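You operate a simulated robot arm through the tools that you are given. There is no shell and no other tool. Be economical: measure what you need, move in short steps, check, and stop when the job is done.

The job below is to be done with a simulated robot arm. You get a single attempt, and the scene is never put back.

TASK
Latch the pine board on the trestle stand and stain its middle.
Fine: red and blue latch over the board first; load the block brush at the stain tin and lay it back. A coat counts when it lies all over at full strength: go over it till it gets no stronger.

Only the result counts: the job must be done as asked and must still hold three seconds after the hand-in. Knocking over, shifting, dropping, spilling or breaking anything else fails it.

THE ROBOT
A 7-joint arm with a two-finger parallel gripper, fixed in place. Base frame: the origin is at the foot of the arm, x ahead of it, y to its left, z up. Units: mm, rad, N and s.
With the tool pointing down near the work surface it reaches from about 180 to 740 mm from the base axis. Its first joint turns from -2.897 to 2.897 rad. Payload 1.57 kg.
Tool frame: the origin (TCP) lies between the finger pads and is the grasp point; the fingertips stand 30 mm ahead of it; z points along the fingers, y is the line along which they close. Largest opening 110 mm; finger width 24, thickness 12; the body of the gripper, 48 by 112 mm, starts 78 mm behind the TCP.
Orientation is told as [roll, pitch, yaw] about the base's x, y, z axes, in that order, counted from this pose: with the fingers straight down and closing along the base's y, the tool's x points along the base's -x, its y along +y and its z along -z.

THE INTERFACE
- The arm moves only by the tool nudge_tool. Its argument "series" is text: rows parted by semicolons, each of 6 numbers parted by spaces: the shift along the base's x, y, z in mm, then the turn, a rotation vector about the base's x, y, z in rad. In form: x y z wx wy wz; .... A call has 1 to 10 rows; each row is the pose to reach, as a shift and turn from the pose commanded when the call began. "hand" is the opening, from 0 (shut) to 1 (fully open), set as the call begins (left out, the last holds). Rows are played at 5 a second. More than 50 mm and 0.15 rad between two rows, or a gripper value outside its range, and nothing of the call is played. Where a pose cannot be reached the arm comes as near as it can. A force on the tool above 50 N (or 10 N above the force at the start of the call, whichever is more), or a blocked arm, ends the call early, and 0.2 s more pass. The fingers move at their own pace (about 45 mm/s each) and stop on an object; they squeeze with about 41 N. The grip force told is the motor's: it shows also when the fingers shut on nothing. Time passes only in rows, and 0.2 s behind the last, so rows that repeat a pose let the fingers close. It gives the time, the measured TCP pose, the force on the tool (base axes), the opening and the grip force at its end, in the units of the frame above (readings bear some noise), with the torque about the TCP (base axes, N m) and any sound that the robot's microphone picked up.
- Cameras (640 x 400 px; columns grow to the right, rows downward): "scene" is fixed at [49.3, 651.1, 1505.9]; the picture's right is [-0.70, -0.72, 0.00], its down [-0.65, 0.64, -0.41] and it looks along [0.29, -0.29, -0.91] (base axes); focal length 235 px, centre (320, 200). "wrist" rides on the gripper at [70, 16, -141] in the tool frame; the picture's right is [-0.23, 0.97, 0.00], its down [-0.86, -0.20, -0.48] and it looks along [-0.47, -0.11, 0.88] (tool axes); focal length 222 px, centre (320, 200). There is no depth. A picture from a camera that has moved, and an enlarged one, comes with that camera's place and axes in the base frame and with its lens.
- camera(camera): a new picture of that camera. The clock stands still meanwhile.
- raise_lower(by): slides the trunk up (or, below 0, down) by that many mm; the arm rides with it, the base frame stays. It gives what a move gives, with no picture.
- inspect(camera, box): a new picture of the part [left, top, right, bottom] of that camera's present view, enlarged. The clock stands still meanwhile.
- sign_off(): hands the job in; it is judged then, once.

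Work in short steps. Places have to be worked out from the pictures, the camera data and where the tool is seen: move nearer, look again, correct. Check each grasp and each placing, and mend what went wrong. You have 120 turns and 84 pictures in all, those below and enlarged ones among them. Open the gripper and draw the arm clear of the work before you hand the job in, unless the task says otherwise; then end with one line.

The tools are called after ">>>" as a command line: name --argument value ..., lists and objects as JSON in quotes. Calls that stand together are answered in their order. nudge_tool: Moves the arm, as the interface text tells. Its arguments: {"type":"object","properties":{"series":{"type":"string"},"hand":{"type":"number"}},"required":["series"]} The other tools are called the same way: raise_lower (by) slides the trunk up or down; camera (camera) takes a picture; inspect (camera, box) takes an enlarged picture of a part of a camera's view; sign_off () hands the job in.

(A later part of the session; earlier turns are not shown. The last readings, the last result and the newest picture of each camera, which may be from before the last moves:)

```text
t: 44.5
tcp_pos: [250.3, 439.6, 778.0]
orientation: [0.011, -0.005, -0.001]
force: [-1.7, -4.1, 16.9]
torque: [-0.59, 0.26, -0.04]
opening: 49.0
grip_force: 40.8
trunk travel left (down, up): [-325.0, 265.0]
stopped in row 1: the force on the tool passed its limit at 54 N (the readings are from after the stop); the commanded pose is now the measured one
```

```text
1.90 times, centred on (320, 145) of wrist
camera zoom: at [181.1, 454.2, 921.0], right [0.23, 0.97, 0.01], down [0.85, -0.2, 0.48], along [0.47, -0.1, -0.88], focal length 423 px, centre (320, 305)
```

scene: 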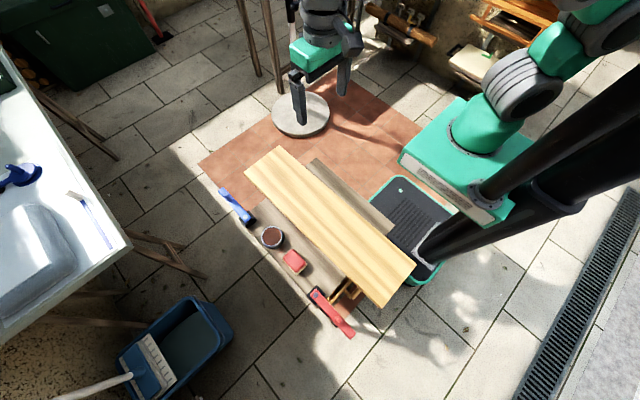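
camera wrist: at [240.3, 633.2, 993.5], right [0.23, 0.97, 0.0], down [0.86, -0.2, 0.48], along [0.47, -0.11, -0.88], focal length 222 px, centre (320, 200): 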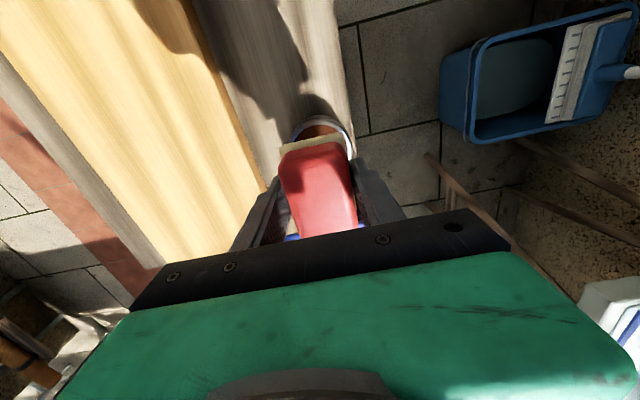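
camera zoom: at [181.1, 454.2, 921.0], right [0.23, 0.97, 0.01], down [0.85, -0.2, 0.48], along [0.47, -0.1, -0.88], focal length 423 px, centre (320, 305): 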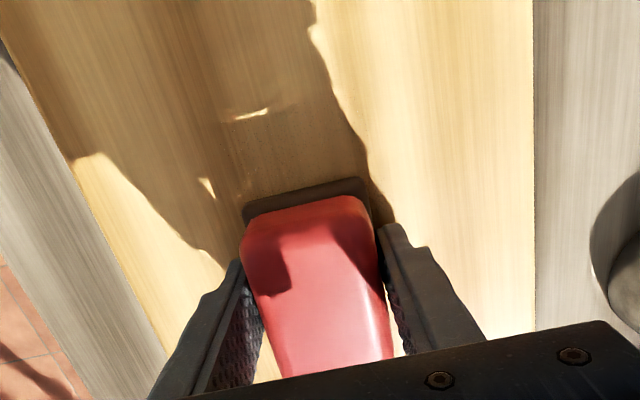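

Contact at TCP≈779. I ease the pressure, level the tool, make a short stroke, and look at whether it marks.

>>> nudge_tool --series "0 -2 0.8 -0.011 0.005 0; 20 -2 0.8 -0.011 0.005 0; 45 -2 0.8 -0.011 0.005 0; 70 -2 0.8 -0.011 0.005 0; 70 -2 0.8 -0.011 0.005 0"

>>> inspect --camera "wrist" --box '[190, 40, 450, 250]'

```text
t: 45.8
tcp_pos: [321.1, 437.6, 779.2]
orientation: [-0.004, 0.002, 0.003]
force: [-6.3, 0.1, 17.7]
torque: [0.41, -0.28, 0.23]
opening: 48.7
grip_force: 40.5
trunk travel left (down, up): [-325.0, 265.0]
```

```text
1.90 times, centred on (320, 145) of wrist
camera zoom: at [252.1, 454.6, 921.0], right [0.23, 0.97, 0.0], down [0.86, -0.2, 0.48], along [0.47, -0.11, -0.88], focal length 423 px, centre (320, 305)
```

zoom: 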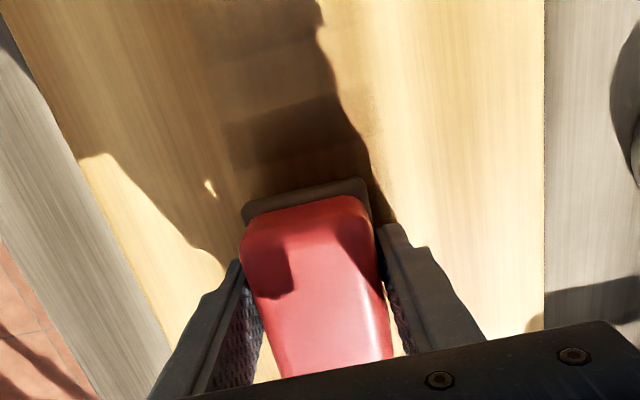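

It marks. I stroke this lane back and forth along the grain, then check.

>>> nudge_tool --series "33 0 0 0 0 0; -7 0 0 0 0 0; -47 0 0 0 0 0; -87 0 0 0 0 0; -127 0 0 0 0 0; -167 0 0 0 0 0; -181 0 0 0 0 0; -141 0 0 0 0 0; -101 0 0 0 0 0; -61 0 0 0 0 0"

>>> nudge_tool --series "40 0 0 0 0 0; 80 0 0 0 0 0; 94 0 0 0 0 0; 94 0 25 0 0 0; 94 0 60 0 0 0; 94 60 60 0 0 0; 94 100 60 0 0 0"

>>> inspect --camera "wrist" --box '[100, 0, 460, 240]'

>>> inspect --camera "scene" --box '[225, 140, 425, 300]'

```text
t: 48.0
tcp_pos: [257.6, 436.4, 777.7]
orientation: [-0.004, 0.001, 0.003]
force: [-10.0, 0.5, 18.6]
torque: [0.54, 0.05, 0.37]
opening: 48.9
grip_force: 40.6
trunk travel left (down, up): [-325.0, 265.0]
```

```text
refused: row 6 steps farther than a row can; nothing moved
```

```text
1.67 times, centred on (280, 120) of wrist
camera zoom: at [189.2, 453.5, 921.0], right [0.23, 0.97, 0.0], down [0.86, -0.2, 0.48], along [0.47, -0.11, -0.88], focal length 370 px, centre (387, 333)
```

zoom: 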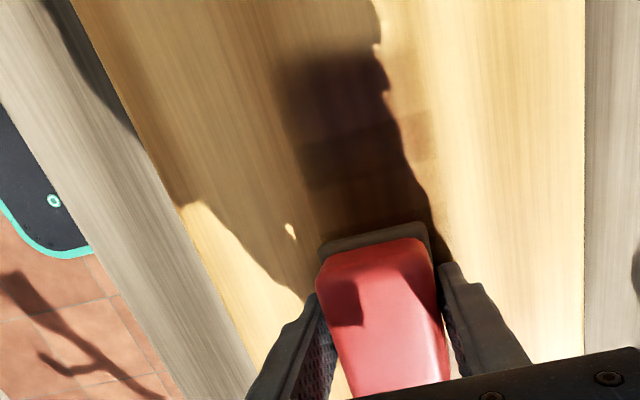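

```text
2.50 times, centred on (325, 220) of scene
camera zoom: at [49.3, 651.1, 1505.9], right [-0.7, -0.72, 0.0], down [-0.65, 0.64, -0.41], along [0.29, -0.29, -0.91], focal length 588 px, centre (308, 150)
```

zoom: 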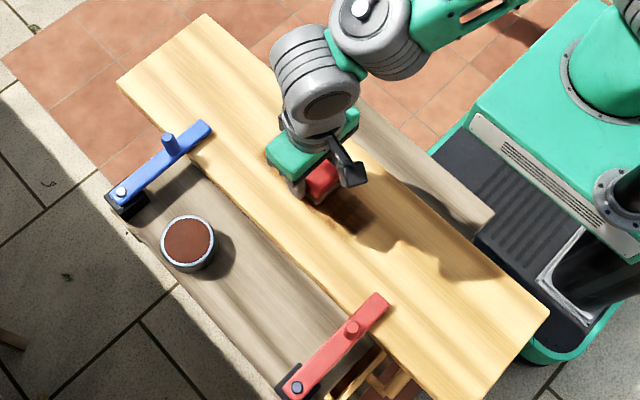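

The second call was refused for step size. I lift clear to judge the coat in the light.

>>> nudge_tool --series "0 0 25 0 0 0; 0 0 60 0 0 0; 40 10 80 0 0 0; 80 30 100 0 0 0; 110 60 120 0 0 0; 130 90 120 0 0 0"

>>> inspect --camera "wrist" --box '[80, 0, 440, 240]'

>>> inspect --camera "scene" --box '[265, 160, 405, 280]'

```text
t: 49.4
tcp_pos: [391.2, 526.6, 897.3]
orientation: [-0.005, 0.004, 0.0]
force: [-0.1, 0.3, 0.0]
torque: [0.02, -0.04, 0.03]
opening: 48.8
grip_force: 40.9
trunk travel left (down, up): [-325.0, 265.0]
```

```text
1.67 times, centred on (260, 120) of wrist
camera zoom: at [322.6, 543.5, 1040.3], right [0.23, 0.97, -0.01], down [0.86, -0.2, 0.48], along [0.46, -0.11, -0.88], focal length 370 px, centre (420, 333)
```

zoom: 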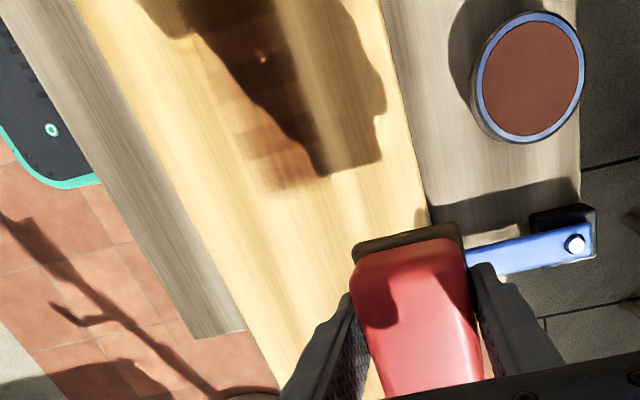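

```text
3.33 times, centred on (335, 220) of scene
camera zoom: at [49.3, 651.1, 1505.9], right [-0.7, -0.72, 0.0], down [-0.65, 0.64, -0.41], along [0.29, -0.29, -0.91], focal length 784 px, centre (270, 133)
```

zoom: 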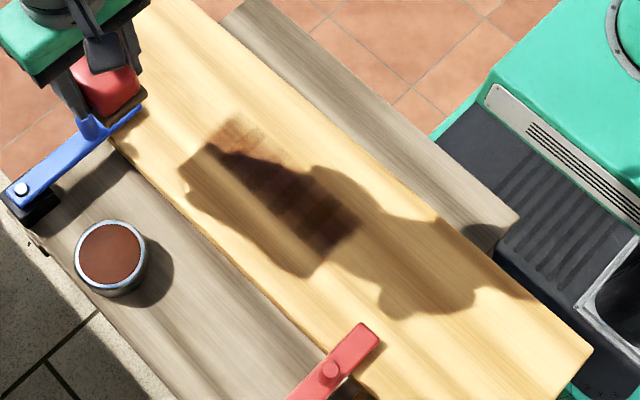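

The stain appears bounded to x≈157–340, centred at 249 — evidently the board's middle patch. The coat needs more passes. I go to the next lane at y≈480.

>>> nudge_tool --series "-20 -25 -40 0 0 0; -38 -46 -80 0 0 0; -38 -46 -108 0 0 0; -38 -46 -108 0 0 0"

>>> nudge_tool --series "0 0 -5 0.005 -0.004 0; 0 0 -10.5 0.005 -0.004 0; -40 0 -10.5 0.005 -0.004 0; -80 0 -10.5 0.005 -0.004 0; -120 0 -10.5 0.005 -0.004 0; -160 0 -10.5 0.005 -0.004 0; -200 0 -10.5 0.005 -0.004 0; -210 0 -10.5 0.005 -0.004 0; -170 0 -10.5 0.005 -0.004 0; -130 0 -10.5 0.005 -0.004 0"

```text
refused: row 1 steps farther than a row can; nothing moved
```

```text
t: 51.5
tcp_pos: [260.3, 525.8, 885.5]
orientation: [0.0, -0.002, 0.0]
force: [-0.4, 0.2, -0.8]
torque: [0.01, -0.02, 0.02]
opening: 48.9
grip_force: 41.3
trunk travel left (down, up): [-325.0, 265.0]
```

The first call was refused, so the stroke ran harmlessly in the air. I redo the approach with smaller steps.

>>> nudge_tool --series "25 -15 -25 0 0 0; 50 -30 -50 0 0 0; 75 -46 -75 0 0 0; 88 -46 -95 0 0 0; 88 -46 -95 0 0 0"

```text
t: 52.8
tcp_pos: [347.0, 480.1, 790.6]
orientation: [0.0, -0.001, 0.0]
force: [-0.2, -0.2, -1.1]
torque: [0.04, 0.0, 0.01]
opening: 49.1
grip_force: 41.4
trunk travel left (down, up): [-325.0, 265.0]
```

Now down to contact and stroke this lane.

>>> nudge_tool --series "0 0 -6 0 0 0; 0 0 -12 0 0 0; -40 0 -12 0 0 0; -80 0 -12 0 0 0; -120 0 -12 0 0 0; -160 0 -12 0 0 0; -200 0 -12 0 0 0; -200 0 -12 0 0 0; -160 0 -12 0 0 0; -120 0 -12 0 0 0"

>>> inspect --camera "scene" --box '[265, 160, 405, 280]'

```text
t: 55.0
tcp_pos: [228.0, 481.1, 778.5]
orientation: [-0.002, -0.003, 0.001]
force: [0.7, 0.4, -0.7]
torque: [-0.02, -0.02, 0.02]
opening: 49.2
grip_force: 40.7
trunk travel left (down, up): [-325.0, 265.0]
```

```text
3.33 times, centred on (335, 220) of scene
camera zoom: at [49.3, 651.1, 1505.9], right [-0.7, -0.72, 0.0], down [-0.65, 0.64, -0.41], along [0.29, -0.29, -0.91], focal length 784 px, centre (270, 133)
```

zoom: 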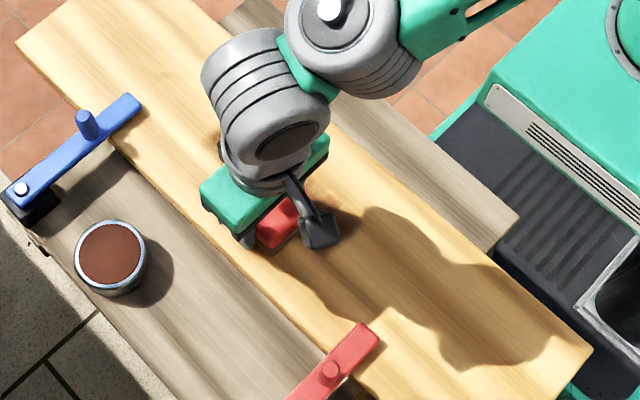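

No contact force here at 778.5, and the stain looks odd in the scene view. I lift and look closely.

>>> nudge_tool --series "0 0 30 0 0 0; 30 0 60 0 0 0; 60 20 90 0 0 0; 90 50 110 0 0 0; 110 80 120 0 0 0"

>>> inspect --camera "wrist" --box '[80, 0, 440, 240]'

>>> inspect --camera "scene" --box '[225, 140, 425, 300]'

```text
t: 56.1
tcp_pos: [336.7, 560.3, 900.8]
orientation: [0.0, 0.0, -0.001]
force: [-0.1, -0.1, -0.6]
torque: [0.02, -0.03, 0.02]
opening: 48.8
grip_force: 41.3
trunk travel left (down, up): [-325.0, 265.0]
```

```text
1.67 times, centred on (260, 120) of wrist
camera zoom: at [267.7, 576.9, 1044.1], right [0.23, 0.97, 0.0], down [0.85, -0.2, 0.48], along [0.47, -0.11, -0.88], focal length 370 px, centre (420, 333)
```

zoom: 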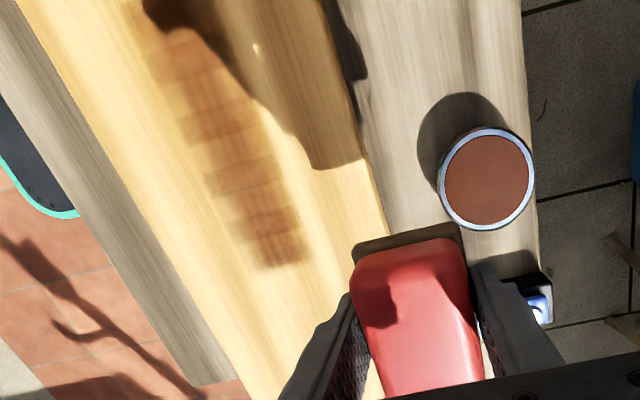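

```text
2.50 times, centred on (325, 220) of scene
camera zoom: at [49.3, 651.1, 1505.9], right [-0.7, -0.72, 0.0], down [-0.65, 0.64, -0.41], along [0.29, -0.29, -0.91], focal length 588 px, centre (308, 150)
```

zoom: 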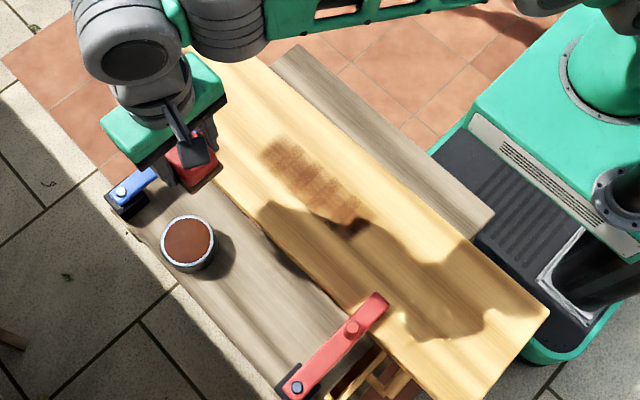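

Only a first light coat lies on lane one; the second lane was not touched. I reload at the tin, then press a little lower.

>>> nudge_tool --series "-16 28 0 0 0 0; -31.7 57 0 0 0 0; -31.7 57 -35 0 0 0; -31.7 57 -75 0 0 0; -31.7 57 -100 0 0 0; -31.7 57 -110 0 0 0; -31.7 57 -115.5 0 0 0; -31.7 57 -115.5 0 0 0; -31.7 57 -115.5 0 0 0"

>>> nudge_tool --series "0 0 30 0 0 0; 0 0 65 0 0 0; 12 -40 65 0 0 0; 24 -80 65 0 0 0; 36 -110 65 0 0 0; 40 -139 60 0 0 0; 40 -139 30 0 0 0; 40 -139 5 0 0 0; 40 -139 0 0 0 0; 40 -139 0 0 0 0"

```text
t: 58.1
tcp_pos: [305.4, 618.6, 785.2]
orientation: [-0.001, -0.003, 0.0]
force: [-0.2, 0.5, -0.8]
torque: [-0.02, 0.0, 0.0]
opening: 48.7
grip_force: 41.3
out of reach, approached as far as the arm can: row 2, 3
trunk travel left (down, up): [-325.0, 265.0]
```

```text
t: 60.4
tcp_pos: [354.1, 579.9, 844.8]
orientation: [-0.001, 0.001, 0.0]
force: [0.1, 0.3, -0.8]
torque: [-0.02, 0.06, 0.0]
opening: 48.8
grip_force: 41.0
out of reach, approached as far as the arm can: row 3, 4, 5, 6, 7, 8, 9, 10
trunk travel left (down, up): [-325.0, 265.0]
```

The arm reports a reach problem at (354,580). I check with a small move toward the target and a picture.

>>> nudge_tool --series "-10 -10 0 0 0 0; -20 -25 0 0 0 0; -20 -25 0 0 0 0"

>>> camera --camera "scene"

```text
t: 61.1
tcp_pos: [358.6, 594.9, 851.4]
orientation: [-0.004, 0.002, 0.0]
force: [-0.3, 0.8, -1.5]
torque: [-0.08, 0.04, 0.0]
opening: 49.0
grip_force: 41.4
out of reach, approached as far as the arm can: row 1, 2
trunk travel left (down, up): [-325.0, 265.0]
```

```text
36 pictures are left
```

scene: 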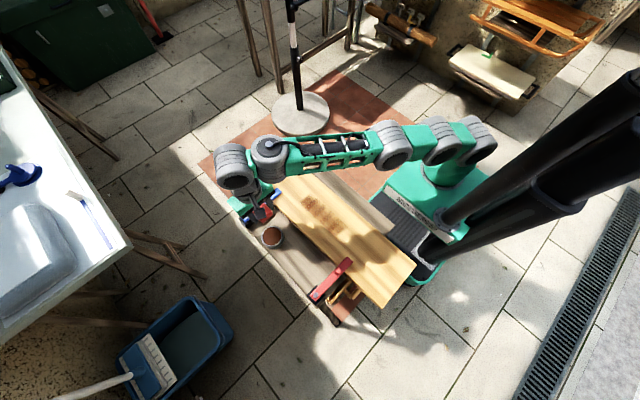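

The arm has stretched almost straight, drifting outward. I try drawing it radially inward and up.

>>> nudge_tool --series "-5 -10 10 0 0 0; -10 -20 20 0 0 0; -20 -40 30 0 0 0; -30 -60 40 0 0 0"

```text
t: 62.1
tcp_pos: [311.6, 496.4, 885.5]
orientation: [0.0, -0.001, 0.0]
force: [0.9, 0.3, -0.5]
torque: [0.02, -0.02, 0.0]
opening: 49.0
grip_force: 41.0
trunk travel left (down, up): [-325.0, 265.0]
```

Recovered. I go to lane y≈480 and lower to contact.

>>> nudge_tool --series "15 -8 -30 0 0 0; 33 -16 -60 0 0 0; 33 -16 -90 0 0 0; 33 -16 -104 0 0 0; 33 -16 -107 0 0 0; 33 -16 -107 0 0 0"

```text
t: 63.5
tcp_pos: [347.1, 481.1, 777.6]
orientation: [0.002, -0.003, 0.002]
force: [2.6, 0.3, 5.1]
torque: [-0.11, 0.01, 0.08]
opening: 48.9
grip_force: 41.0
trunk travel left (down, up): [-325.0, 265.0]
```

Light contact. I press 1 mm more and stroke the lane both ways.

>>> nudge_tool --series "-10 0 -1 0 0 0; -50 0 -1 0 0 0; -90 0 -1 0 0 0; -130 0 -1 0 0 0; -170 0 -1 0 0 0; -205 0 -1 0 0 0; -205 0 -1 0 0 0; -160 0 -1 0 0 0; -115 0 -1 0 0 0; -70 0 -1 0 0 0"

>>> nudge_tool --series "35 0 0 0 0 0; 70 0 0 0 0 0; 70 0 0 0 0 0; 30 0 0 0 0 0; -15 0 0 0 0 0; -60 0 0 0 0 0; -105 0 0 0 0 0; -135 0 0 0 0 0; -135 0 0 0 0 0"

>>> inspect --camera "wrist" --box '[80, 0, 440, 240]'

```text
t: 65.8
tcp_pos: [276.5, 477.3, 777.5]
orientation: [0.004, -0.006, -0.001]
force: [-11.3, 0.4, 39.3]
torque: [-1.13, 0.75, -0.33]
opening: 48.7
grip_force: 40.7
trunk travel left (down, up): [-325.0, 265.0]
```

```text
t: 67.8
tcp_pos: [141.6, 480.6, 778.5]
orientation: [0.006, -0.001, 0.001]
force: [13.6, 1.6, 37.7]
torque: [-1.08, -0.32, 0.41]
opening: 48.8
grip_force: 41.0
trunk travel left (down, up): [-325.0, 265.0]
```

```text
1.67 times, centred on (260, 120) of wrist
camera zoom: at [72.8, 496.2, 920.9], right [0.23, 0.97, 0.01], down [0.85, -0.2, 0.48], along [0.47, -0.1, -0.88], focal length 370 px, centre (420, 333)
```

zoom: 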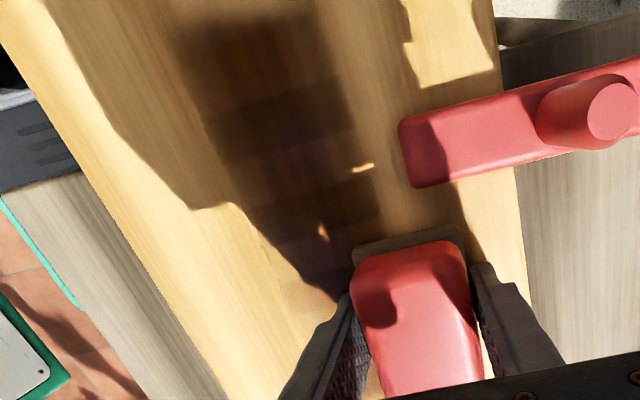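

The dark area in shadow is not stain (two-light shadow); I'll judge only in lit views. I continue with lane y≈506, slightly lighter pressure.

>>> nudge_tool --series "0 13 0.7 0 0 0; 0 26 0.7 0 0 0; 40 26 0.7 0 0 0; 80 26 0.7 0 0 0; 120 26 0.5 0 0 0; 160 26 0.3 0 0 0; 205 26 0 0 0 0; 205 26 0 0 0 0; 160 26 0.3 0 0 0; 120 26 0.5 0 0 0"

>>> nudge_tool --series "-40 0 0.2 0 0 0; -80 0 0.2 0 0 0; -120 0 0.2 0 0 0; -120 0 10 0 0 0; -120 30 50 0 0 0; -130 60 90 0 0 0; -150 90 120 0 0 0; -170 100 130 0 0 0"

>>> inspect --camera "scene" --box '[265, 150, 385, 250]'

```text
t: 68.1
tcp_pos: [140.4, 483.5, 778.0]
orientation: [-0.001, -0.001, 0.0]
force: [0.9, -5.1, 13.4]
torque: [0.2, 0.2, -0.06]
opening: 48.8
grip_force: 40.8
trunk travel left (down, up): [-325.0, 265.0]
stopped in row 1: the force on the tool passed its limit at 55 N (the readings are from after the stop); the commanded pose is now the measured one
```

```text
refused: row 6 steps farther than a row can; nothing moved
```

```text
4.00 times, centred on (325, 200) of scene
camera zoom: at [49.3, 651.1, 1505.9], right [-0.7, -0.72, 0.0], down [-0.65, 0.64, -0.41], along [0.29, -0.29, -0.91], focal length 941 px, centre (300, 200)
```

zoom: 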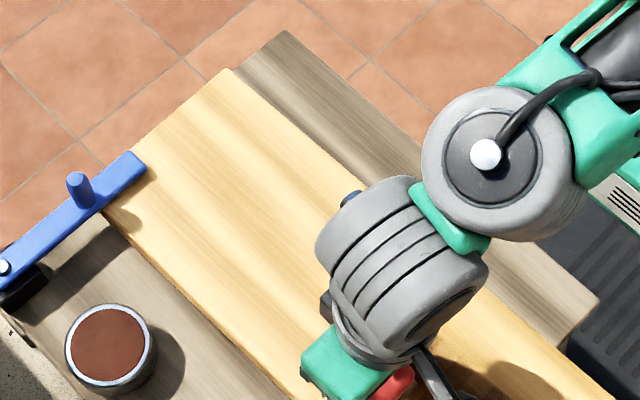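

The board itself seems to have slid toward −x under too-hard strokes. I lift clear and check everything.

>>> nudge_tool --series "0 0 20 0 0 0; 0 10 50 0 0 0; 0 30 85 0 0 0; -15 55 110 0 0 0; -35 80 130 0 0 0; -60 100 140 0 0 0; -90 110 140 0 0 0"

>>> inspect --camera "scene" --box '[220, 130, 460, 350]'

>>> camera --camera "wrist"

```text
t: 69.7
tcp_pos: [51.3, 593.8, 915.7]
orientation: [-0.006, 0.001, 0.0]
force: [-0.9, -0.2, -0.6]
torque: [-0.02, 0.0, 0.0]
opening: 49.2
grip_force: 40.6
trunk travel left (down, up): [-325.0, 265.0]
```

```text
1.82 times, centred on (340, 240) of scene
camera zoom: at [49.3, 651.1, 1505.9], right [-0.7, -0.72, 0.0], down [-0.65, 0.64, -0.41], along [0.29, -0.29, -0.91], focal length 428 px, centre (284, 127)
```

zoom: 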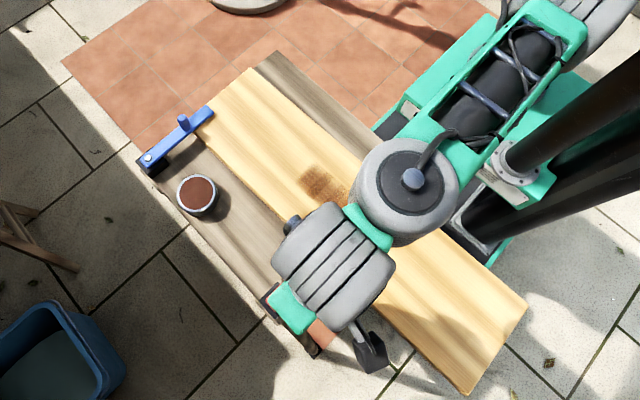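

```text
32 pictures are left
camera wrist: at [-17.0, 610.8, 1058.5], right [0.23, 0.97, -0.01], down [0.85, -0.2, 0.48], along [0.47, -0.12, -0.88], focal length 222 px, centre (320, 200)
```

wrist: 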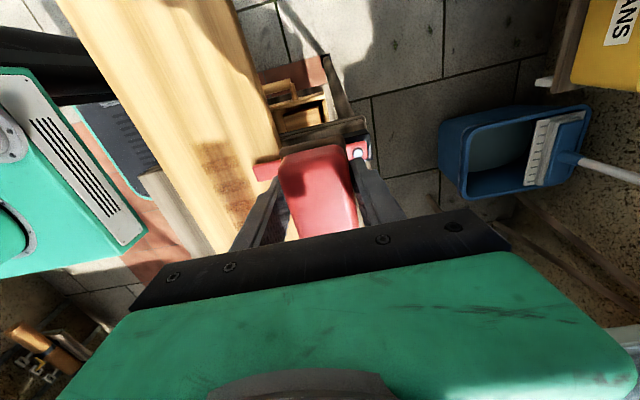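

The board has shifted about −135 mm in x. I'll lay the brush back for now, check the latches, and push the board home.

>>> nudge_tool --series "35 6 -20 0.006 0 0; 70 12 -40 0.006 0 0; 105 18 -60 0.006 0 0; 145 22.5 -80 0.006 0 0; 145 22.5 -110 0.006 0 0; 145 22.5 -140 0.006 0 0; 145 22.5 -155 0.006 0 0; 145 22.5 -155 0.006 0 0"

```text
t: 71.5
tcp_pos: [197.1, 615.0, 760.5]
orientation: [0.001, 0.0, -0.001]
force: [0.0, -1.0, -0.6]
torque: [0.0, -0.03, 0.0]
opening: 48.9
grip_force: 40.9
trunk travel left (down, up): [-325.0, 265.0]
```

Lowering the last millimetres till it touches.

>>> nudge_tool --series "0 1 -4 0 0 0; 0 1 -7 0 0 0; 0 1 -9 0 0 0; 0 1 -9 0 0 0"

```text
t: 72.5
tcp_pos: [196.8, 616.9, 750.5]
orientation: [-0.002, 0.001, -0.001]
force: [-0.4, -0.1, 0.2]
torque: [0.03, -0.03, 0.01]
opening: 49.0
grip_force: 41.2
trunk travel left (down, up): [-325.0, 265.0]
```

>>> nudge_tool --series "0 0 -0.7 0 0 0; 0 0 -1.5 0 0 0; 0 0 -1.5 0 0 0"

```text
t: 73.3
tcp_pos: [196.9, 617.2, 750.3]
orientation: [-0.003, -0.001, -0.002]
force: [0.1, -0.4, 1.8]
torque: [-0.07, 0.01, 0.0]
opening: 48.9
grip_force: 41.2
trunk travel left (down, up): [-325.0, 265.0]
```

It touches. I release and rise, going toward the −x end of the board next.

>>> nudge_tool --series "0 0 0 0 0 0; 0 0 0 0 0 0; 0 0 0 0 0 0; 0 0 40 0 0 0; 0 0 80 0 0 0; 0 0 120 0 0 0; -40 -10 140 0 0 0; -80 -20 150 0 0 0; -120 -30 150 0 0 0; -160 -40 150 0 0 0" --hand 0.75

>>> camera --camera "wrist"

>>> inspect --camera "scene" --box '[220, 130, 460, 350]'

```text
t: 75.5
tcp_pos: [37.9, 575.9, 900.6]
orientation: [-0.003, 0.0, -0.002]
force: [1.0, 0.3, 0.7]
torque: [-0.04, -0.02, 0.07]
opening: 82.8
grip_force: 0.0
trunk travel left (down, up): [-325.0, 265.0]
```

```text
31 pictures are left
camera wrist: at [-32.0, 592.9, 1043.5], right [0.23, 0.97, 0.0], down [0.85, -0.2, 0.48], along [0.47, -0.11, -0.88], focal length 222 px, centre (320, 200)
```

wrist: 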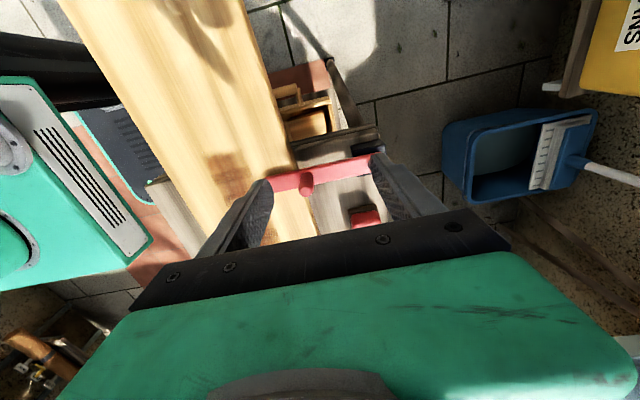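

```text
1.82 times, centred on (340, 240) of scene
camera zoom: at [49.3, 651.1, 1505.9], right [-0.7, -0.72, 0.0], down [-0.65, 0.64, -0.41], along [0.29, -0.29, -0.91], focal length 428 px, centre (284, 127)
```

zoom: 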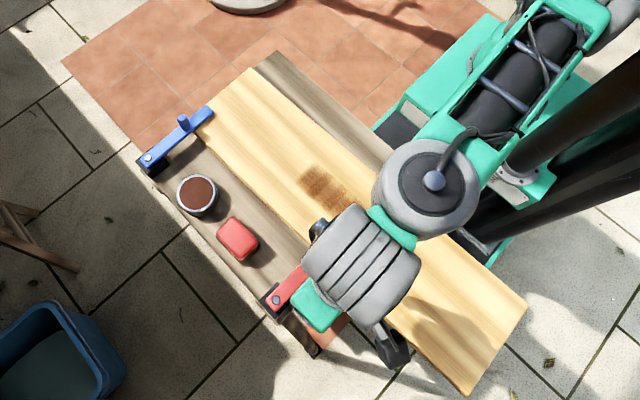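

Brush is back in its place; latches are both at 90°. I go beyond the board's −x end (≈−215) with the fingers wide open, to push it back square.

>>> nudge_tool --series "-40 -18 0 0 0 0; -80 -36 0 0 0 0; -120 -54 0 0 0 0; -160 -72 0 0 0 0; -200 -90 0 0 0 0; -240 -108 0 0 0 0; -280 -126 0 0 0 0; -308 -141 0 0 0 0; -308 -141 0 0 0 0" --hand 1

>>> inspect --camera "scene" --box '[220, 130, 460, 350]'

```text
t: 76.8
tcp_pos: [-88.0, 512.2, 892.8]
orientation: [-0.018, -0.009, -0.19]
force: [0.8, 0.0, 0.0]
torque: [0.0, -0.02, -0.02]
opening: 110.0
grip_force: 0.0
trunk travel left (down, up): [-325.0, 265.0]
stopped in row 6: the arm was blocked; the commanded pose is now the measured one
```

```text
1.82 times, centred on (340, 240) of scene
camera zoom: at [49.3, 651.1, 1505.9], right [-0.7, -0.72, 0.0], down [-0.65, 0.64, -0.41], along [0.29, -0.29, -0.91], focal length 428 px, centre (284, 127)
```

zoom: 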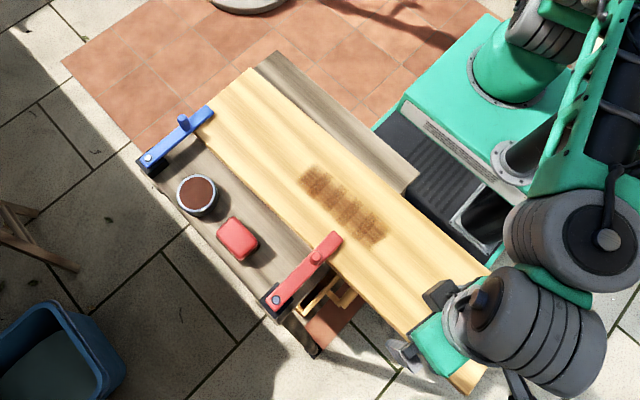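

The arm is limited there, so I'll instead drag the board +x by pressing closed fingertips on its bare top. The stain shows as one light lane, x≈18–200 now (board centre ≈111). I go to (−50,431) and close the fingers.

>>> nudge_tool --series "15 -10 0 0.018 0.009 0.1; 25 -35 0 0.018 0.009 0.19; 35 -60 -20 0.018 0.009 0.19; 38 -81 -50 0.018 0.009 0.19; 38 -81 -90 0.018 0.009 0.19; 38 -81 -100 0.018 0.009 0.19; 38 -81 -100 0.018 0.009 0.19" --hand 0

```text
t: 78.4
tcp_pos: [-52.4, 430.3, 792.2]
orientation: [0.0, 0.002, 0.001]
force: [-0.3, -0.1, 0.6]
torque: [0.0, 0.01, -0.03]
opening: 0.0
grip_force: 18.3
trunk travel left (down, up): [-325.0, 265.0]
```

Good. I press down in small steps to find contact.

>>> nudge_tool --series "0 0 -5 0 0 0; 0 0 -10 0 0 0; 0 0 -13 0 0 0; 0 0 -13 0 0 0"

```text
t: 79.4
tcp_pos: [-51.0, 431.0, 779.3]
orientation: [0.0, 0.002, 0.003]
force: [-0.1, -0.4, -0.1]
torque: [-0.01, -0.01, -0.03]
opening: 0.0
grip_force: 21.0
trunk travel left (down, up): [-325.0, 265.0]
```

>>> nudge_tool --series "0 0 -2 0 0 0; 0 0 -4 0 0 0; 0 0 -4 0 0 0"

```text
t: 80.2
tcp_pos: [-51.2, 428.8, 777.0]
orientation: [0.002, 0.002, 0.001]
force: [-0.2, -5.1, 14.5]
torque: [-0.17, -0.2, -0.09]
opening: 0.0
grip_force: 21.5
trunk travel left (down, up): [-325.0, 265.0]
```

The bare fingertips touch at TCP≈777.5, so the board top is ≈747.5 — in the second lane the fingertips, not the bristles, touched; I'll regrasp the brush higher. Now I drag the board +x.

>>> nudge_tool --series "0 0 -1 0 0 0; 8 0 -1 0 0 0; 16 0 -1 0 0 0; 24 0 -1 0 0 0; 32 0 -1 0 0 0; 40 0 -1 0 0 0; 48 0 -1 0 0 0; 56 0 -1 0 0 0; 64 0 -1 0 0 0"

>>> inspect --camera "scene" --box '[220, 130, 460, 350]'

```text
t: 82.2
tcp_pos: [10.9, 429.6, 778.1]
orientation: [0.007, 0.0, 0.005]
force: [-20.7, -0.3, 41.4]
torque: [-0.07, 0.61, -0.14]
opening: 0.0
grip_force: 21.2
trunk travel left (down, up): [-325.0, 265.0]
```

```text
1.82 times, centred on (340, 240) of scene
camera zoom: at [49.3, 651.1, 1505.9], right [-0.7, -0.72, 0.0], down [-0.65, 0.64, -0.41], along [0.29, -0.29, -0.91], focal length 428 px, centre (284, 127)
```

zoom: 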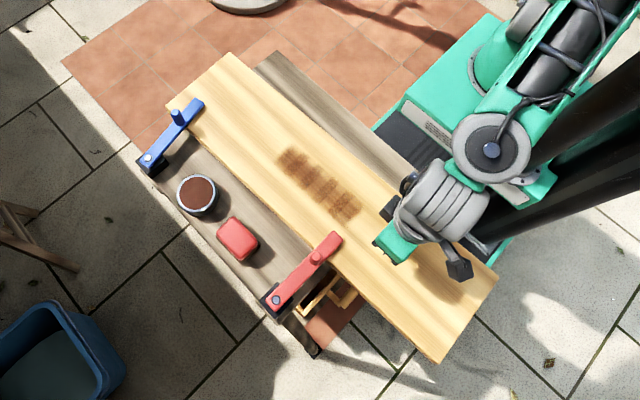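

The board comes along (+62), though blue is being dragged a little open; I'll re-close it after. Another 70 mm.

>>> nudge_tool --series "8 0 0.5 0 0 0; 16 -1 0.5 0 0 0; 24 -2 0.5 0 0 0; 32 -3 0.5 0 0 0; 40 -4 0.5 0 0 0; 48 -5 0.5 0 0 0; 56 -6 0.5 0 0 0; 64 -7 0.5 0 0 0; 70 -8 0.5 0 0 0; 70 -8 10 0 0 0"

>>> nudge_tool --series "0 0 40 0 0 0; 0 0 80 0 0 0; 0 0 110 0 0 0"

>>> inspect --camera "scene" --box '[200, 130, 440, 350]'

```text
t: 84.4
tcp_pos: [84.4, 420.8, 782.7]
orientation: [-0.011, 0.001, -0.004]
force: [-0.1, 0.4, 0.3]
torque: [0.0, -0.02, -0.04]
opening: 0.3
grip_force: 20.9
trunk travel left (down, up): [-325.0, 265.0]
```

```text
t: 85.2
tcp_pos: [84.3, 421.6, 896.8]
orientation: [-0.002, 0.002, 0.003]
force: [-0.7, -0.4, 0.0]
torque: [0.0, 0.01, -0.02]
opening: 0.0
grip_force: 21.3
trunk travel left (down, up): [-325.0, 265.0]
```

```text
1.82 times, centred on (320, 240) of scene
camera zoom: at [49.3, 651.1, 1505.9], right [-0.7, -0.72, 0.0], down [-0.65, 0.64, -0.41], along [0.29, -0.29, -0.91], focal length 428 px, centre (320, 127)
```

zoom: 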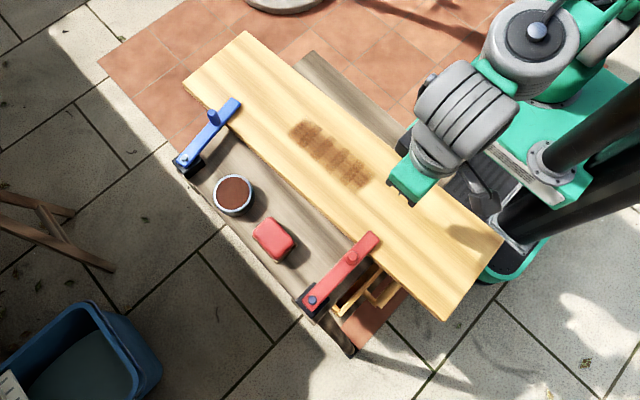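

The board is essentially home. Blue is ~12° open; its knob is near (438,550). I go there to re-close it.

>>> nudge_tool --series "44 16 0 0 0 0; 88 32 0 0 0 0; 132 48 0 0 0 0; 176 64 0 0 0 0; 220 80 0 0 0 0; 264 96 0 0 0 0; 308 112 0 0 0 0; 353 128 0 0 0 0; 353 128 -40 0 0 0; 353 128 -60 0 0 0" --hand 0.6

>>> inspect --camera "wrist" --box '[200, 40, 440, 240]'

```text
t: 87.4
tcp_pos: [436.4, 549.4, 836.4]
orientation: [0.0, 0.003, 0.002]
force: [-0.5, 0.1, 0.6]
torque: [-0.03, 0.04, 0.01]
opening: 66.1
grip_force: 0.1
out of reach, approached as far as the arm can: row 8
trunk travel left (down, up): [-325.0, 265.0]
```

```text
2.00 times, centred on (320, 140) of wrist
camera zoom: at [367.2, 566.2, 979.4], right [0.23, 0.97, 0.0], down [0.86, -0.2, 0.48], along [0.47, -0.11, -0.88], focal length 444 px, centre (320, 320)
```

zoom: 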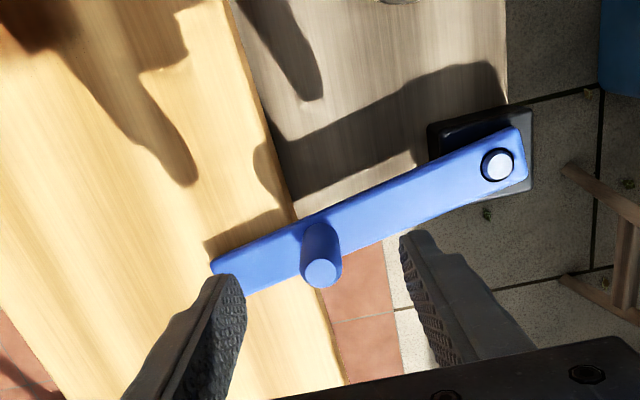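

Knob at (439,550). I descend, grip, and turn it back to 90°.

>>> nudge_tool --series "2 1 -18 0 0 0; 2 1 -36 0 0 0; 2 1 -36 0 0 0"

>>> nudge_tool --series "0 0 0 0 0 0; 0 0 0 0 0 0; 0 0 0 0 0 0; 0 0 0 0 0 0; -6 -0.7 0 0 0 0; -12 -1.2 0 0 0 0; -18 -1.6 0 0 0 0; -21 -1.6 0 0 0 0; -21 -1.6 0 0 0 0" --hand 0

```text
t: 88.2
tcp_pos: [438.1, 552.3, 800.4]
orientation: [0.001, 0.003, 0.003]
force: [0.5, 0.4, -0.2]
torque: [0.01, 0.0, 0.0]
opening: 66.0
grip_force: 0.2
trunk travel left (down, up): [-325.0, 265.0]
```

```text
t: 90.2
tcp_pos: [418.2, 547.8, 799.9]
orientation: [0.003, 0.002, -0.002]
force: [17.3, -22.6, 1.6]
torque: [-0.75, -0.41, -0.03]
opening: 18.2
grip_force: 32.9
trunk travel left (down, up): [-325.0, 265.0]
```

Blue meets its stop at 90°. I release, lift, and go to the brush.

>>> nudge_tool --series "0 0 0 0 0 0; 0 0 0 0 0 0; 0 0 0 0 0 0; 0 0 0 0 0 0; 0 -5 35 0 0 0; -20 -15 70 0 0 0; -60 -15 80 0 0 0; -100 -5 80 0 0 0; -140 15 80 0 0 0; -180 40 80 0 0 0" --hand 0.75

>>> nudge_tool --series "-20 15 0 0 0 0; -40 28 -30 0 0 0; -40 28 -50 0 0 0; -40 28 -50 0 0 0"

>>> inspect --camera "wrist" --box '[200, 40, 440, 240]'

```text
t: 92.4
tcp_pos: [239.0, 589.7, 877.1]
orientation: [0.0, 0.002, 0.001]
force: [-0.1, 0.6, 0.4]
torque: [0.02, 0.03, 0.02]
opening: 82.6
grip_force: 0.1
trunk travel left (down, up): [-325.0, 265.0]
```

```text
t: 93.4
tcp_pos: [196.4, 617.9, 828.8]
orientation: [0.001, 0.002, 0.001]
force: [-0.4, 0.5, -0.2]
torque: [-0.03, 0.01, -0.01]
opening: 82.4
grip_force: 0.1
trunk travel left (down, up): [-325.0, 265.0]
```

```text
2.00 times, centred on (320, 140) of wrist
camera zoom: at [127.7, 635.0, 972.1], right [0.22, 0.97, 0.0], down [0.86, -0.2, 0.48], along [0.47, -0.11, -0.88], focal length 444 px, centre (320, 320)
```

zoom: 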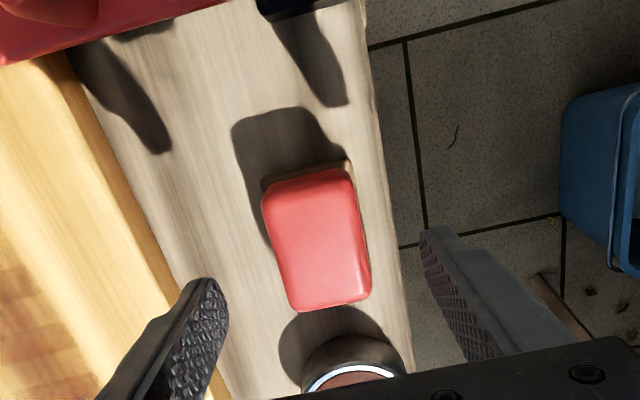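

Brush stands in place. I grasp it higher this time (TCP≈763, tips ≈14 mm above the bristle face).

>>> nudge_tool --series "1 -1 -30 0 0 0; 1 -1 -55 0 0 0; 1 -1 -66 0 0 0; 1 -1 -66 0 0 0"

>>> nudge_tool --series "0 0 0 0 0 0; 0 0 0 0 0 0; 0 0 0 0 0 0; 0 0 0 0 0 0; 0 0 0 0 0 0" --hand 0

>>> nudge_tool --series "0 0 35 0 0 0; 0 0 70 0 0 0; 36 0 70 0 0 0; 72 0 70 0 0 0; 110 1 70 0 0 0; 110 1 70 0 0 0"

```text
t: 94.4
tcp_pos: [197.0, 617.0, 762.6]
orientation: [0.0, 0.001, 0.0]
force: [0.7, -1.1, 0.4]
torque: [0.0, 0.01, -0.01]
opening: 82.7
grip_force: 0.1
trunk travel left (down, up): [-325.0, 265.0]
```

```text
t: 95.6
tcp_pos: [196.6, 617.6, 762.8]
orientation: [0.0, 0.002, 0.003]
force: [0.1, -0.1, -0.3]
torque: [-0.01, 0.03, 0.02]
opening: 44.9
grip_force: 40.0
trunk travel left (down, up): [-325.0, 265.0]
```

```text
t: 97.0
tcp_pos: [307.9, 618.5, 832.1]
orientation: [-0.001, 0.004, 0.001]
force: [0.1, 0.4, -0.6]
torque: [0.0, 0.03, 0.0]
opening: 44.7
grip_force: 41.2
trunk travel left (down, up): [-325.0, 265.0]
```

Opening is now 44.8 — previously I had held the pad itself. The bristle face is ≈43 below the TCP; I dip till it just meets the tin at TCP≈796.

>>> nudge_tool --series "0 -1 -15 0 0 0; 0 -1 -28 0 0 0; 0 -1 -34 0 0 0; 0 -1 -36 0 0 0; 0 -1 -36 0 0 0; 0 -1 -36 0 0 0"

```text
t: 98.4
tcp_pos: [306.8, 616.7, 798.6]
orientation: [0.002, 0.001, 0.001]
force: [-0.6, 1.5, 4.2]
torque: [-0.01, 0.0, 0.0]
opening: 44.9
grip_force: 41.1
trunk travel left (down, up): [-325.0, 265.0]
```

Touching the stain. I dwell, lift, and move over the board to lane y≈475.

>>> nudge_tool --series "0 0 -0.8 0 0 0; 0 0 -0.8 0 0 0; 0 0 30 0 0 0; -5 -40 30 0 0 0; -10 -80 30 0 0 0; -5 -115 30 0 0 0; 0 -142 30 0 0 0; 10 -142 5 0 0 0; 15 -142 -3 0 0 0; 15 -142 -3 0 0 0"

```text
t: 100.6
tcp_pos: [325.7, 481.6, 805.4]
orientation: [-0.008, 0.005, 0.0]
force: [0.1, -0.2, -1.2]
torque: [-0.02, -0.03, -0.04]
opening: 45.0
grip_force: 40.9
out of reach, approached as far as the arm can: row 8, 9, 10
trunk travel left (down, up): [-325.0, 265.0]
```

A reach snag again; I retry the last bit from here with an inward start.

>>> nudge_tool --series "-20 -10 5 0.008 -0.005 0; -40 -10 5 0.008 -0.005 0; -40 -10 -5 0.008 -0.005 0; -40 -6 -12 0.008 -0.005 0; -40 -6 -12 0.008 -0.005 0"

```text
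t: 101.8
tcp_pos: [304.2, 482.5, 817.4]
orientation: [-0.013, -0.013, 0.001]
force: [0.5, -0.5, -0.2]
torque: [0.02, 0.01, -0.01]
opening: 44.9
grip_force: 40.9
out of reach, approached as far as the arm can: row 1, 2, 3, 4
trunk travel left (down, up): [-325.0, 265.0]
```

I draw inward and up to unfold the arm, as worked before.

>>> nudge_tool --series "-5 -10 10 0.013 0.013 0; -10 -20 20 0.013 0.013 0; -20 -40 30 0.013 0.013 0; -30 -60 40 0.013 0.013 0; -30 -60 40 0.013 0.013 0"

```text
t: 103.0
tcp_pos: [271.9, 416.3, 844.6]
orientation: [-0.006, -0.007, 0.001]
force: [0.2, 0.7, -1.2]
torque: [-0.01, 0.01, 0.03]
opening: 44.9
grip_force: 41.0
out of reach, approached as far as the arm can: row 1, 2, 3, 4, 5
trunk travel left (down, up): [-325.0, 265.0]
```

>>> nudge_tool --series "-5 -5 20 0.006 0.007 0; -10 -10 40 0.006 0.007 0; -20 -10 60 0.006 0.007 0; -20 -10 60 0.006 0.007 0"

```text
t: 104.0
tcp_pos: [236.9, 405.6, 895.5]
orientation: [0.025, 0.017, 0.001]
force: [1.1, 0.8, -0.6]
torque: [-0.03, 0.0, -0.01]
opening: 45.1
grip_force: 41.0
trunk travel left (down, up): [-325.0, 265.0]
```

Free again. I level the orientation and go down toward lane y≈405 first.

>>> nudge_tool --series "10 0 0 -0.026 -0.016 0; 40 0 -30 -0.026 -0.016 0; 75 0 -60 -0.026 -0.016 0; 85 0 -90 -0.026 -0.016 0; 85 0 -98 -0.026 -0.016 0; 85 0 -98 -0.026 -0.016 0"

```text
t: 105.4
tcp_pos: [324.9, 413.6, 821.2]
orientation: [-0.021, -0.006, 0.003]
force: [-0.9, 0.5, -1.0]
torque: [-0.02, -0.02, 0.0]
opening: 44.9
grip_force: 40.6
out of reach, approached as far as the arm can: row 4, 5
trunk travel left (down, up): [-325.0, 265.0]
```

The arm sits near a joint limit when low; lowering the trunk should give it room. I raise the tool first.

>>> nudge_tool --series "-20 0 30 0 0 0; -40 0 60 0 0 0; -60 0 100 0 0 0; -60 0 140 0 0 0; -60 0 140 0 0 0"

>>> raise_lower --by -100

>>> camera --camera "scene"

```text
t: 106.6
tcp_pos: [262.7, 405.4, 938.3]
orientation: [0.001, -0.001, 0.002]
force: [-1.2, 0.2, -0.9]
torque: [0.01, -0.02, 0.04]
opening: 45.1
grip_force: 41.0
out of reach, approached as far as the arm can: row 1
trunk travel left (down, up): [-325.0, 265.0]
```

```text
t: 108.0
tcp_pos: [262.2, 404.9, 838.0]
orientation: [0.0, 0.001, 0.002]
force: [-0.3, 0.6, -0.7]
torque: [0.0, 0.01, 0.0]
opening: 44.9
grip_force: 41.0
trunk travel left (down, up): [-225.0, 365.0]
```

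```text
24 pictures are left
```

scene: 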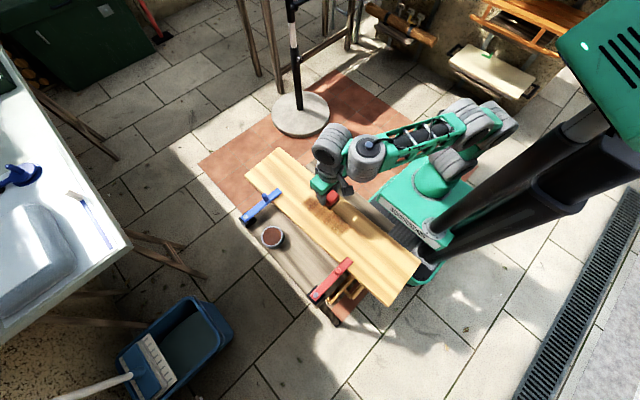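

All fine. Now I go down to lane y≈405, just above the board.

>>> nudge_tool --series "25 0 -15 0 0 0; 50 0 -30 0 0 0; 62 0 -43 0 0 0; 62 0 -43 0 0 0"

```text
t: 109.0
tcp_pos: [324.9, 403.7, 795.1]
orientation: [0.001, 0.001, 0.002]
force: [-0.6, 0.2, -0.7]
torque: [0.0, 0.0, 0.01]
opening: 44.9
grip_force: 41.8
trunk travel left (down, up): [-225.0, 365.0]
```

Good. I lower slowly to find bristle contact.

>>> nudge_tool --series "0 0 -2 0 0 0; 0 0 -4 0 0 0; 0 0 -4 0 0 0"

```text
t: 109.8
tcp_pos: [324.5, 404.7, 790.6]
orientation: [-0.001, 0.0, 0.001]
force: [0.6, -0.1, -0.5]
torque: [0.01, 0.02, 0.03]
opening: 45.0
grip_force: 41.0
trunk travel left (down, up): [-225.0, 365.0]
```

>>> nudge_tool --series "0 0 -1 0 0 0; 0 0 -1.5 0 0 0; -30 0 -1.5 0 0 0; -60 0 -1.5 0 0 0; -90 0 -1.5 0 0 0; -120 0 -1.5 0 0 0; -150 0 -1.5 0 0 0; -165 0 -1.5 0 0 0; -165 0 -1.5 0 0 0"

>>> inspect --camera "wrist" --box '[200, 20, 440, 240]'

```text
t: 111.8
tcp_pos: [158.6, 405.3, 790.6]
orientation: [0.0, 0.0, 0.001]
force: [3.4, -0.2, 11.3]
torque: [-0.01, -0.2, -0.03]
opening: 45.0
grip_force: 40.9
trunk travel left (down, up): [-225.0, 365.0]
```

```text
1.82 times, centred on (320, 130) of wrist
camera zoom: at [89.9, 421.0, 933.5], right [0.23, 0.97, 0.0], down [0.86, -0.2, 0.48], along [0.47, -0.11, -0.88], focal length 404 px, centre (320, 327)
```

zoom: 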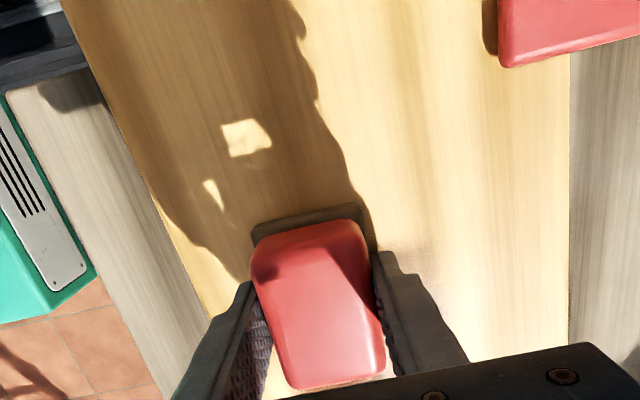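

Light contact, 11 N. I stroke back and then one full lane at y≈440.

>>> nudge_tool --series "35 0 0 0 0 0; 70 0 0 0 0 0; 105 0 0 0 0 0; 140 0 0 0 0 0; 168 0 0 0 0 0; 168 17 0 0 0 0; 168 35 0 0 0 0; 130 35 0 0 0 0; 90 35 0 0 0 0; 50 35 0 0 0 0"

>>> nudge_tool --series "-40 0 0 0 0 0; -52 0 0 0 0 0; -52 0 25 0 0 0; -90 10 50 0 0 0; -130 10 80 0 0 0; -170 10 100 0 0 0; -170 10 100 0 0 0"

>>> inspect --camera "scene" --box '[265, 150, 385, 250]'

```text
t: 114.0
tcp_pos: [205.2, 441.8, 789.8]
orientation: [0.003, 0.001, 0.004]
force: [1.5, 0.7, 16.3]
torque: [-0.06, -0.23, 0.1]
opening: 45.0
grip_force: 41.1
trunk travel left (down, up): [-225.0, 365.0]
```

```text
t: 115.5
tcp_pos: [39.2, 451.1, 887.5]
orientation: [0.001, 0.002, 0.002]
force: [0.6, -0.3, 0.3]
torque: [0.01, 0.01, 0.0]
opening: 44.9
grip_force: 40.7
trunk travel left (down, up): [-225.0, 365.0]
```

```text
4.00 times, centred on (325, 200) of scene
camera zoom: at [49.3, 651.1, 1505.9], right [-0.7, -0.72, 0.0], down [-0.65, 0.64, -0.41], along [0.29, -0.29, -0.91], focal length 941 px, centre (300, 200)
```

zoom: 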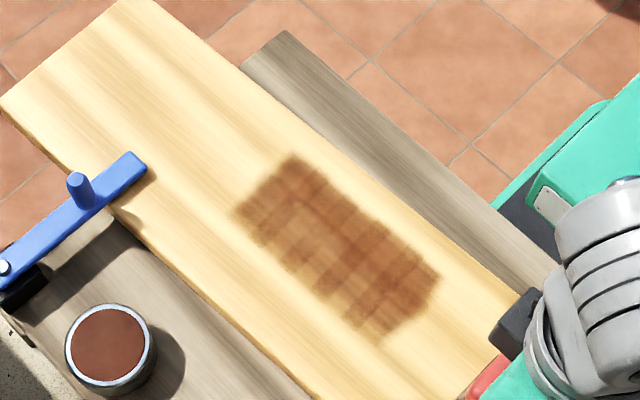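

Clear view: coat at x≈157–325 (bounded lengthwise), y≈380–458 so far, still thin. I do lanes y≈475 and 508 next.

>>> nudge_tool --series "30 6 -25 0 0 0; 60 12 -50 0 0 0; 90 20 -75 0 0 0; 118 25 -92 0 0 0; 118 25 -97.5 0 0 0; 155 25 -97.5 0 0 0; 190 25 -97.5 0 0 0; 225 25 -97.5 0 0 0; 260 25 -97.5 0 0 0; 290 25 -97.5 0 0 0"

>>> nudge_tool --series "-35 0 0 0 0 0; -70 0 0 0 0 0; -105 0 0 0 0 0; -140 0 0 0 0 0; -170 0 0 0 0 0; -170 16 0 0 0 0; -170 32 0 0 0 0; -130 32 0 0 0 0; -95 32 0 0 0 0; -60 32 0 0 0 0"

>>> nudge_tool --series "35 0 0 0 0 0; 60 0 0 0 0 0; 60 0 0 0 0 0; 25 0 0 0 0 0; -10 0 0 0 0 0; -45 0 0 0 0 0; -80 0 0 0 0 0; -110 0 0 0 0 0; -110 0 0 0 0 0"

```text
t: 117.8
tcp_pos: [329.6, 476.8, 790.5]
orientation: [0.0, -0.001, 0.002]
force: [0.1, -0.7, 0.3]
torque: [0.0, -0.03, 0.01]
opening: 44.8
grip_force: 40.8
trunk travel left (down, up): [-225.0, 365.0]
```

```text
t: 120.0
tcp_pos: [270.0, 508.0, 790.2]
orientation: [0.001, 0.0, 0.002]
force: [0.5, -0.1, -0.1]
torque: [0.01, 0.02, 0.0]
opening: 44.8
grip_force: 40.6
trunk travel left (down, up): [-225.0, 365.0]
```

```text
t: 122.0
tcp_pos: [158.2, 506.7, 793.7]
orientation: [0.0, -0.001, 0.0]
force: [0.4, 0.2, -1.0]
torque: [0.02, 0.01, 0.02]
opening: 44.9
grip_force: 41.1
trunk travel left (down, up): [-225.0, 365.0]
```

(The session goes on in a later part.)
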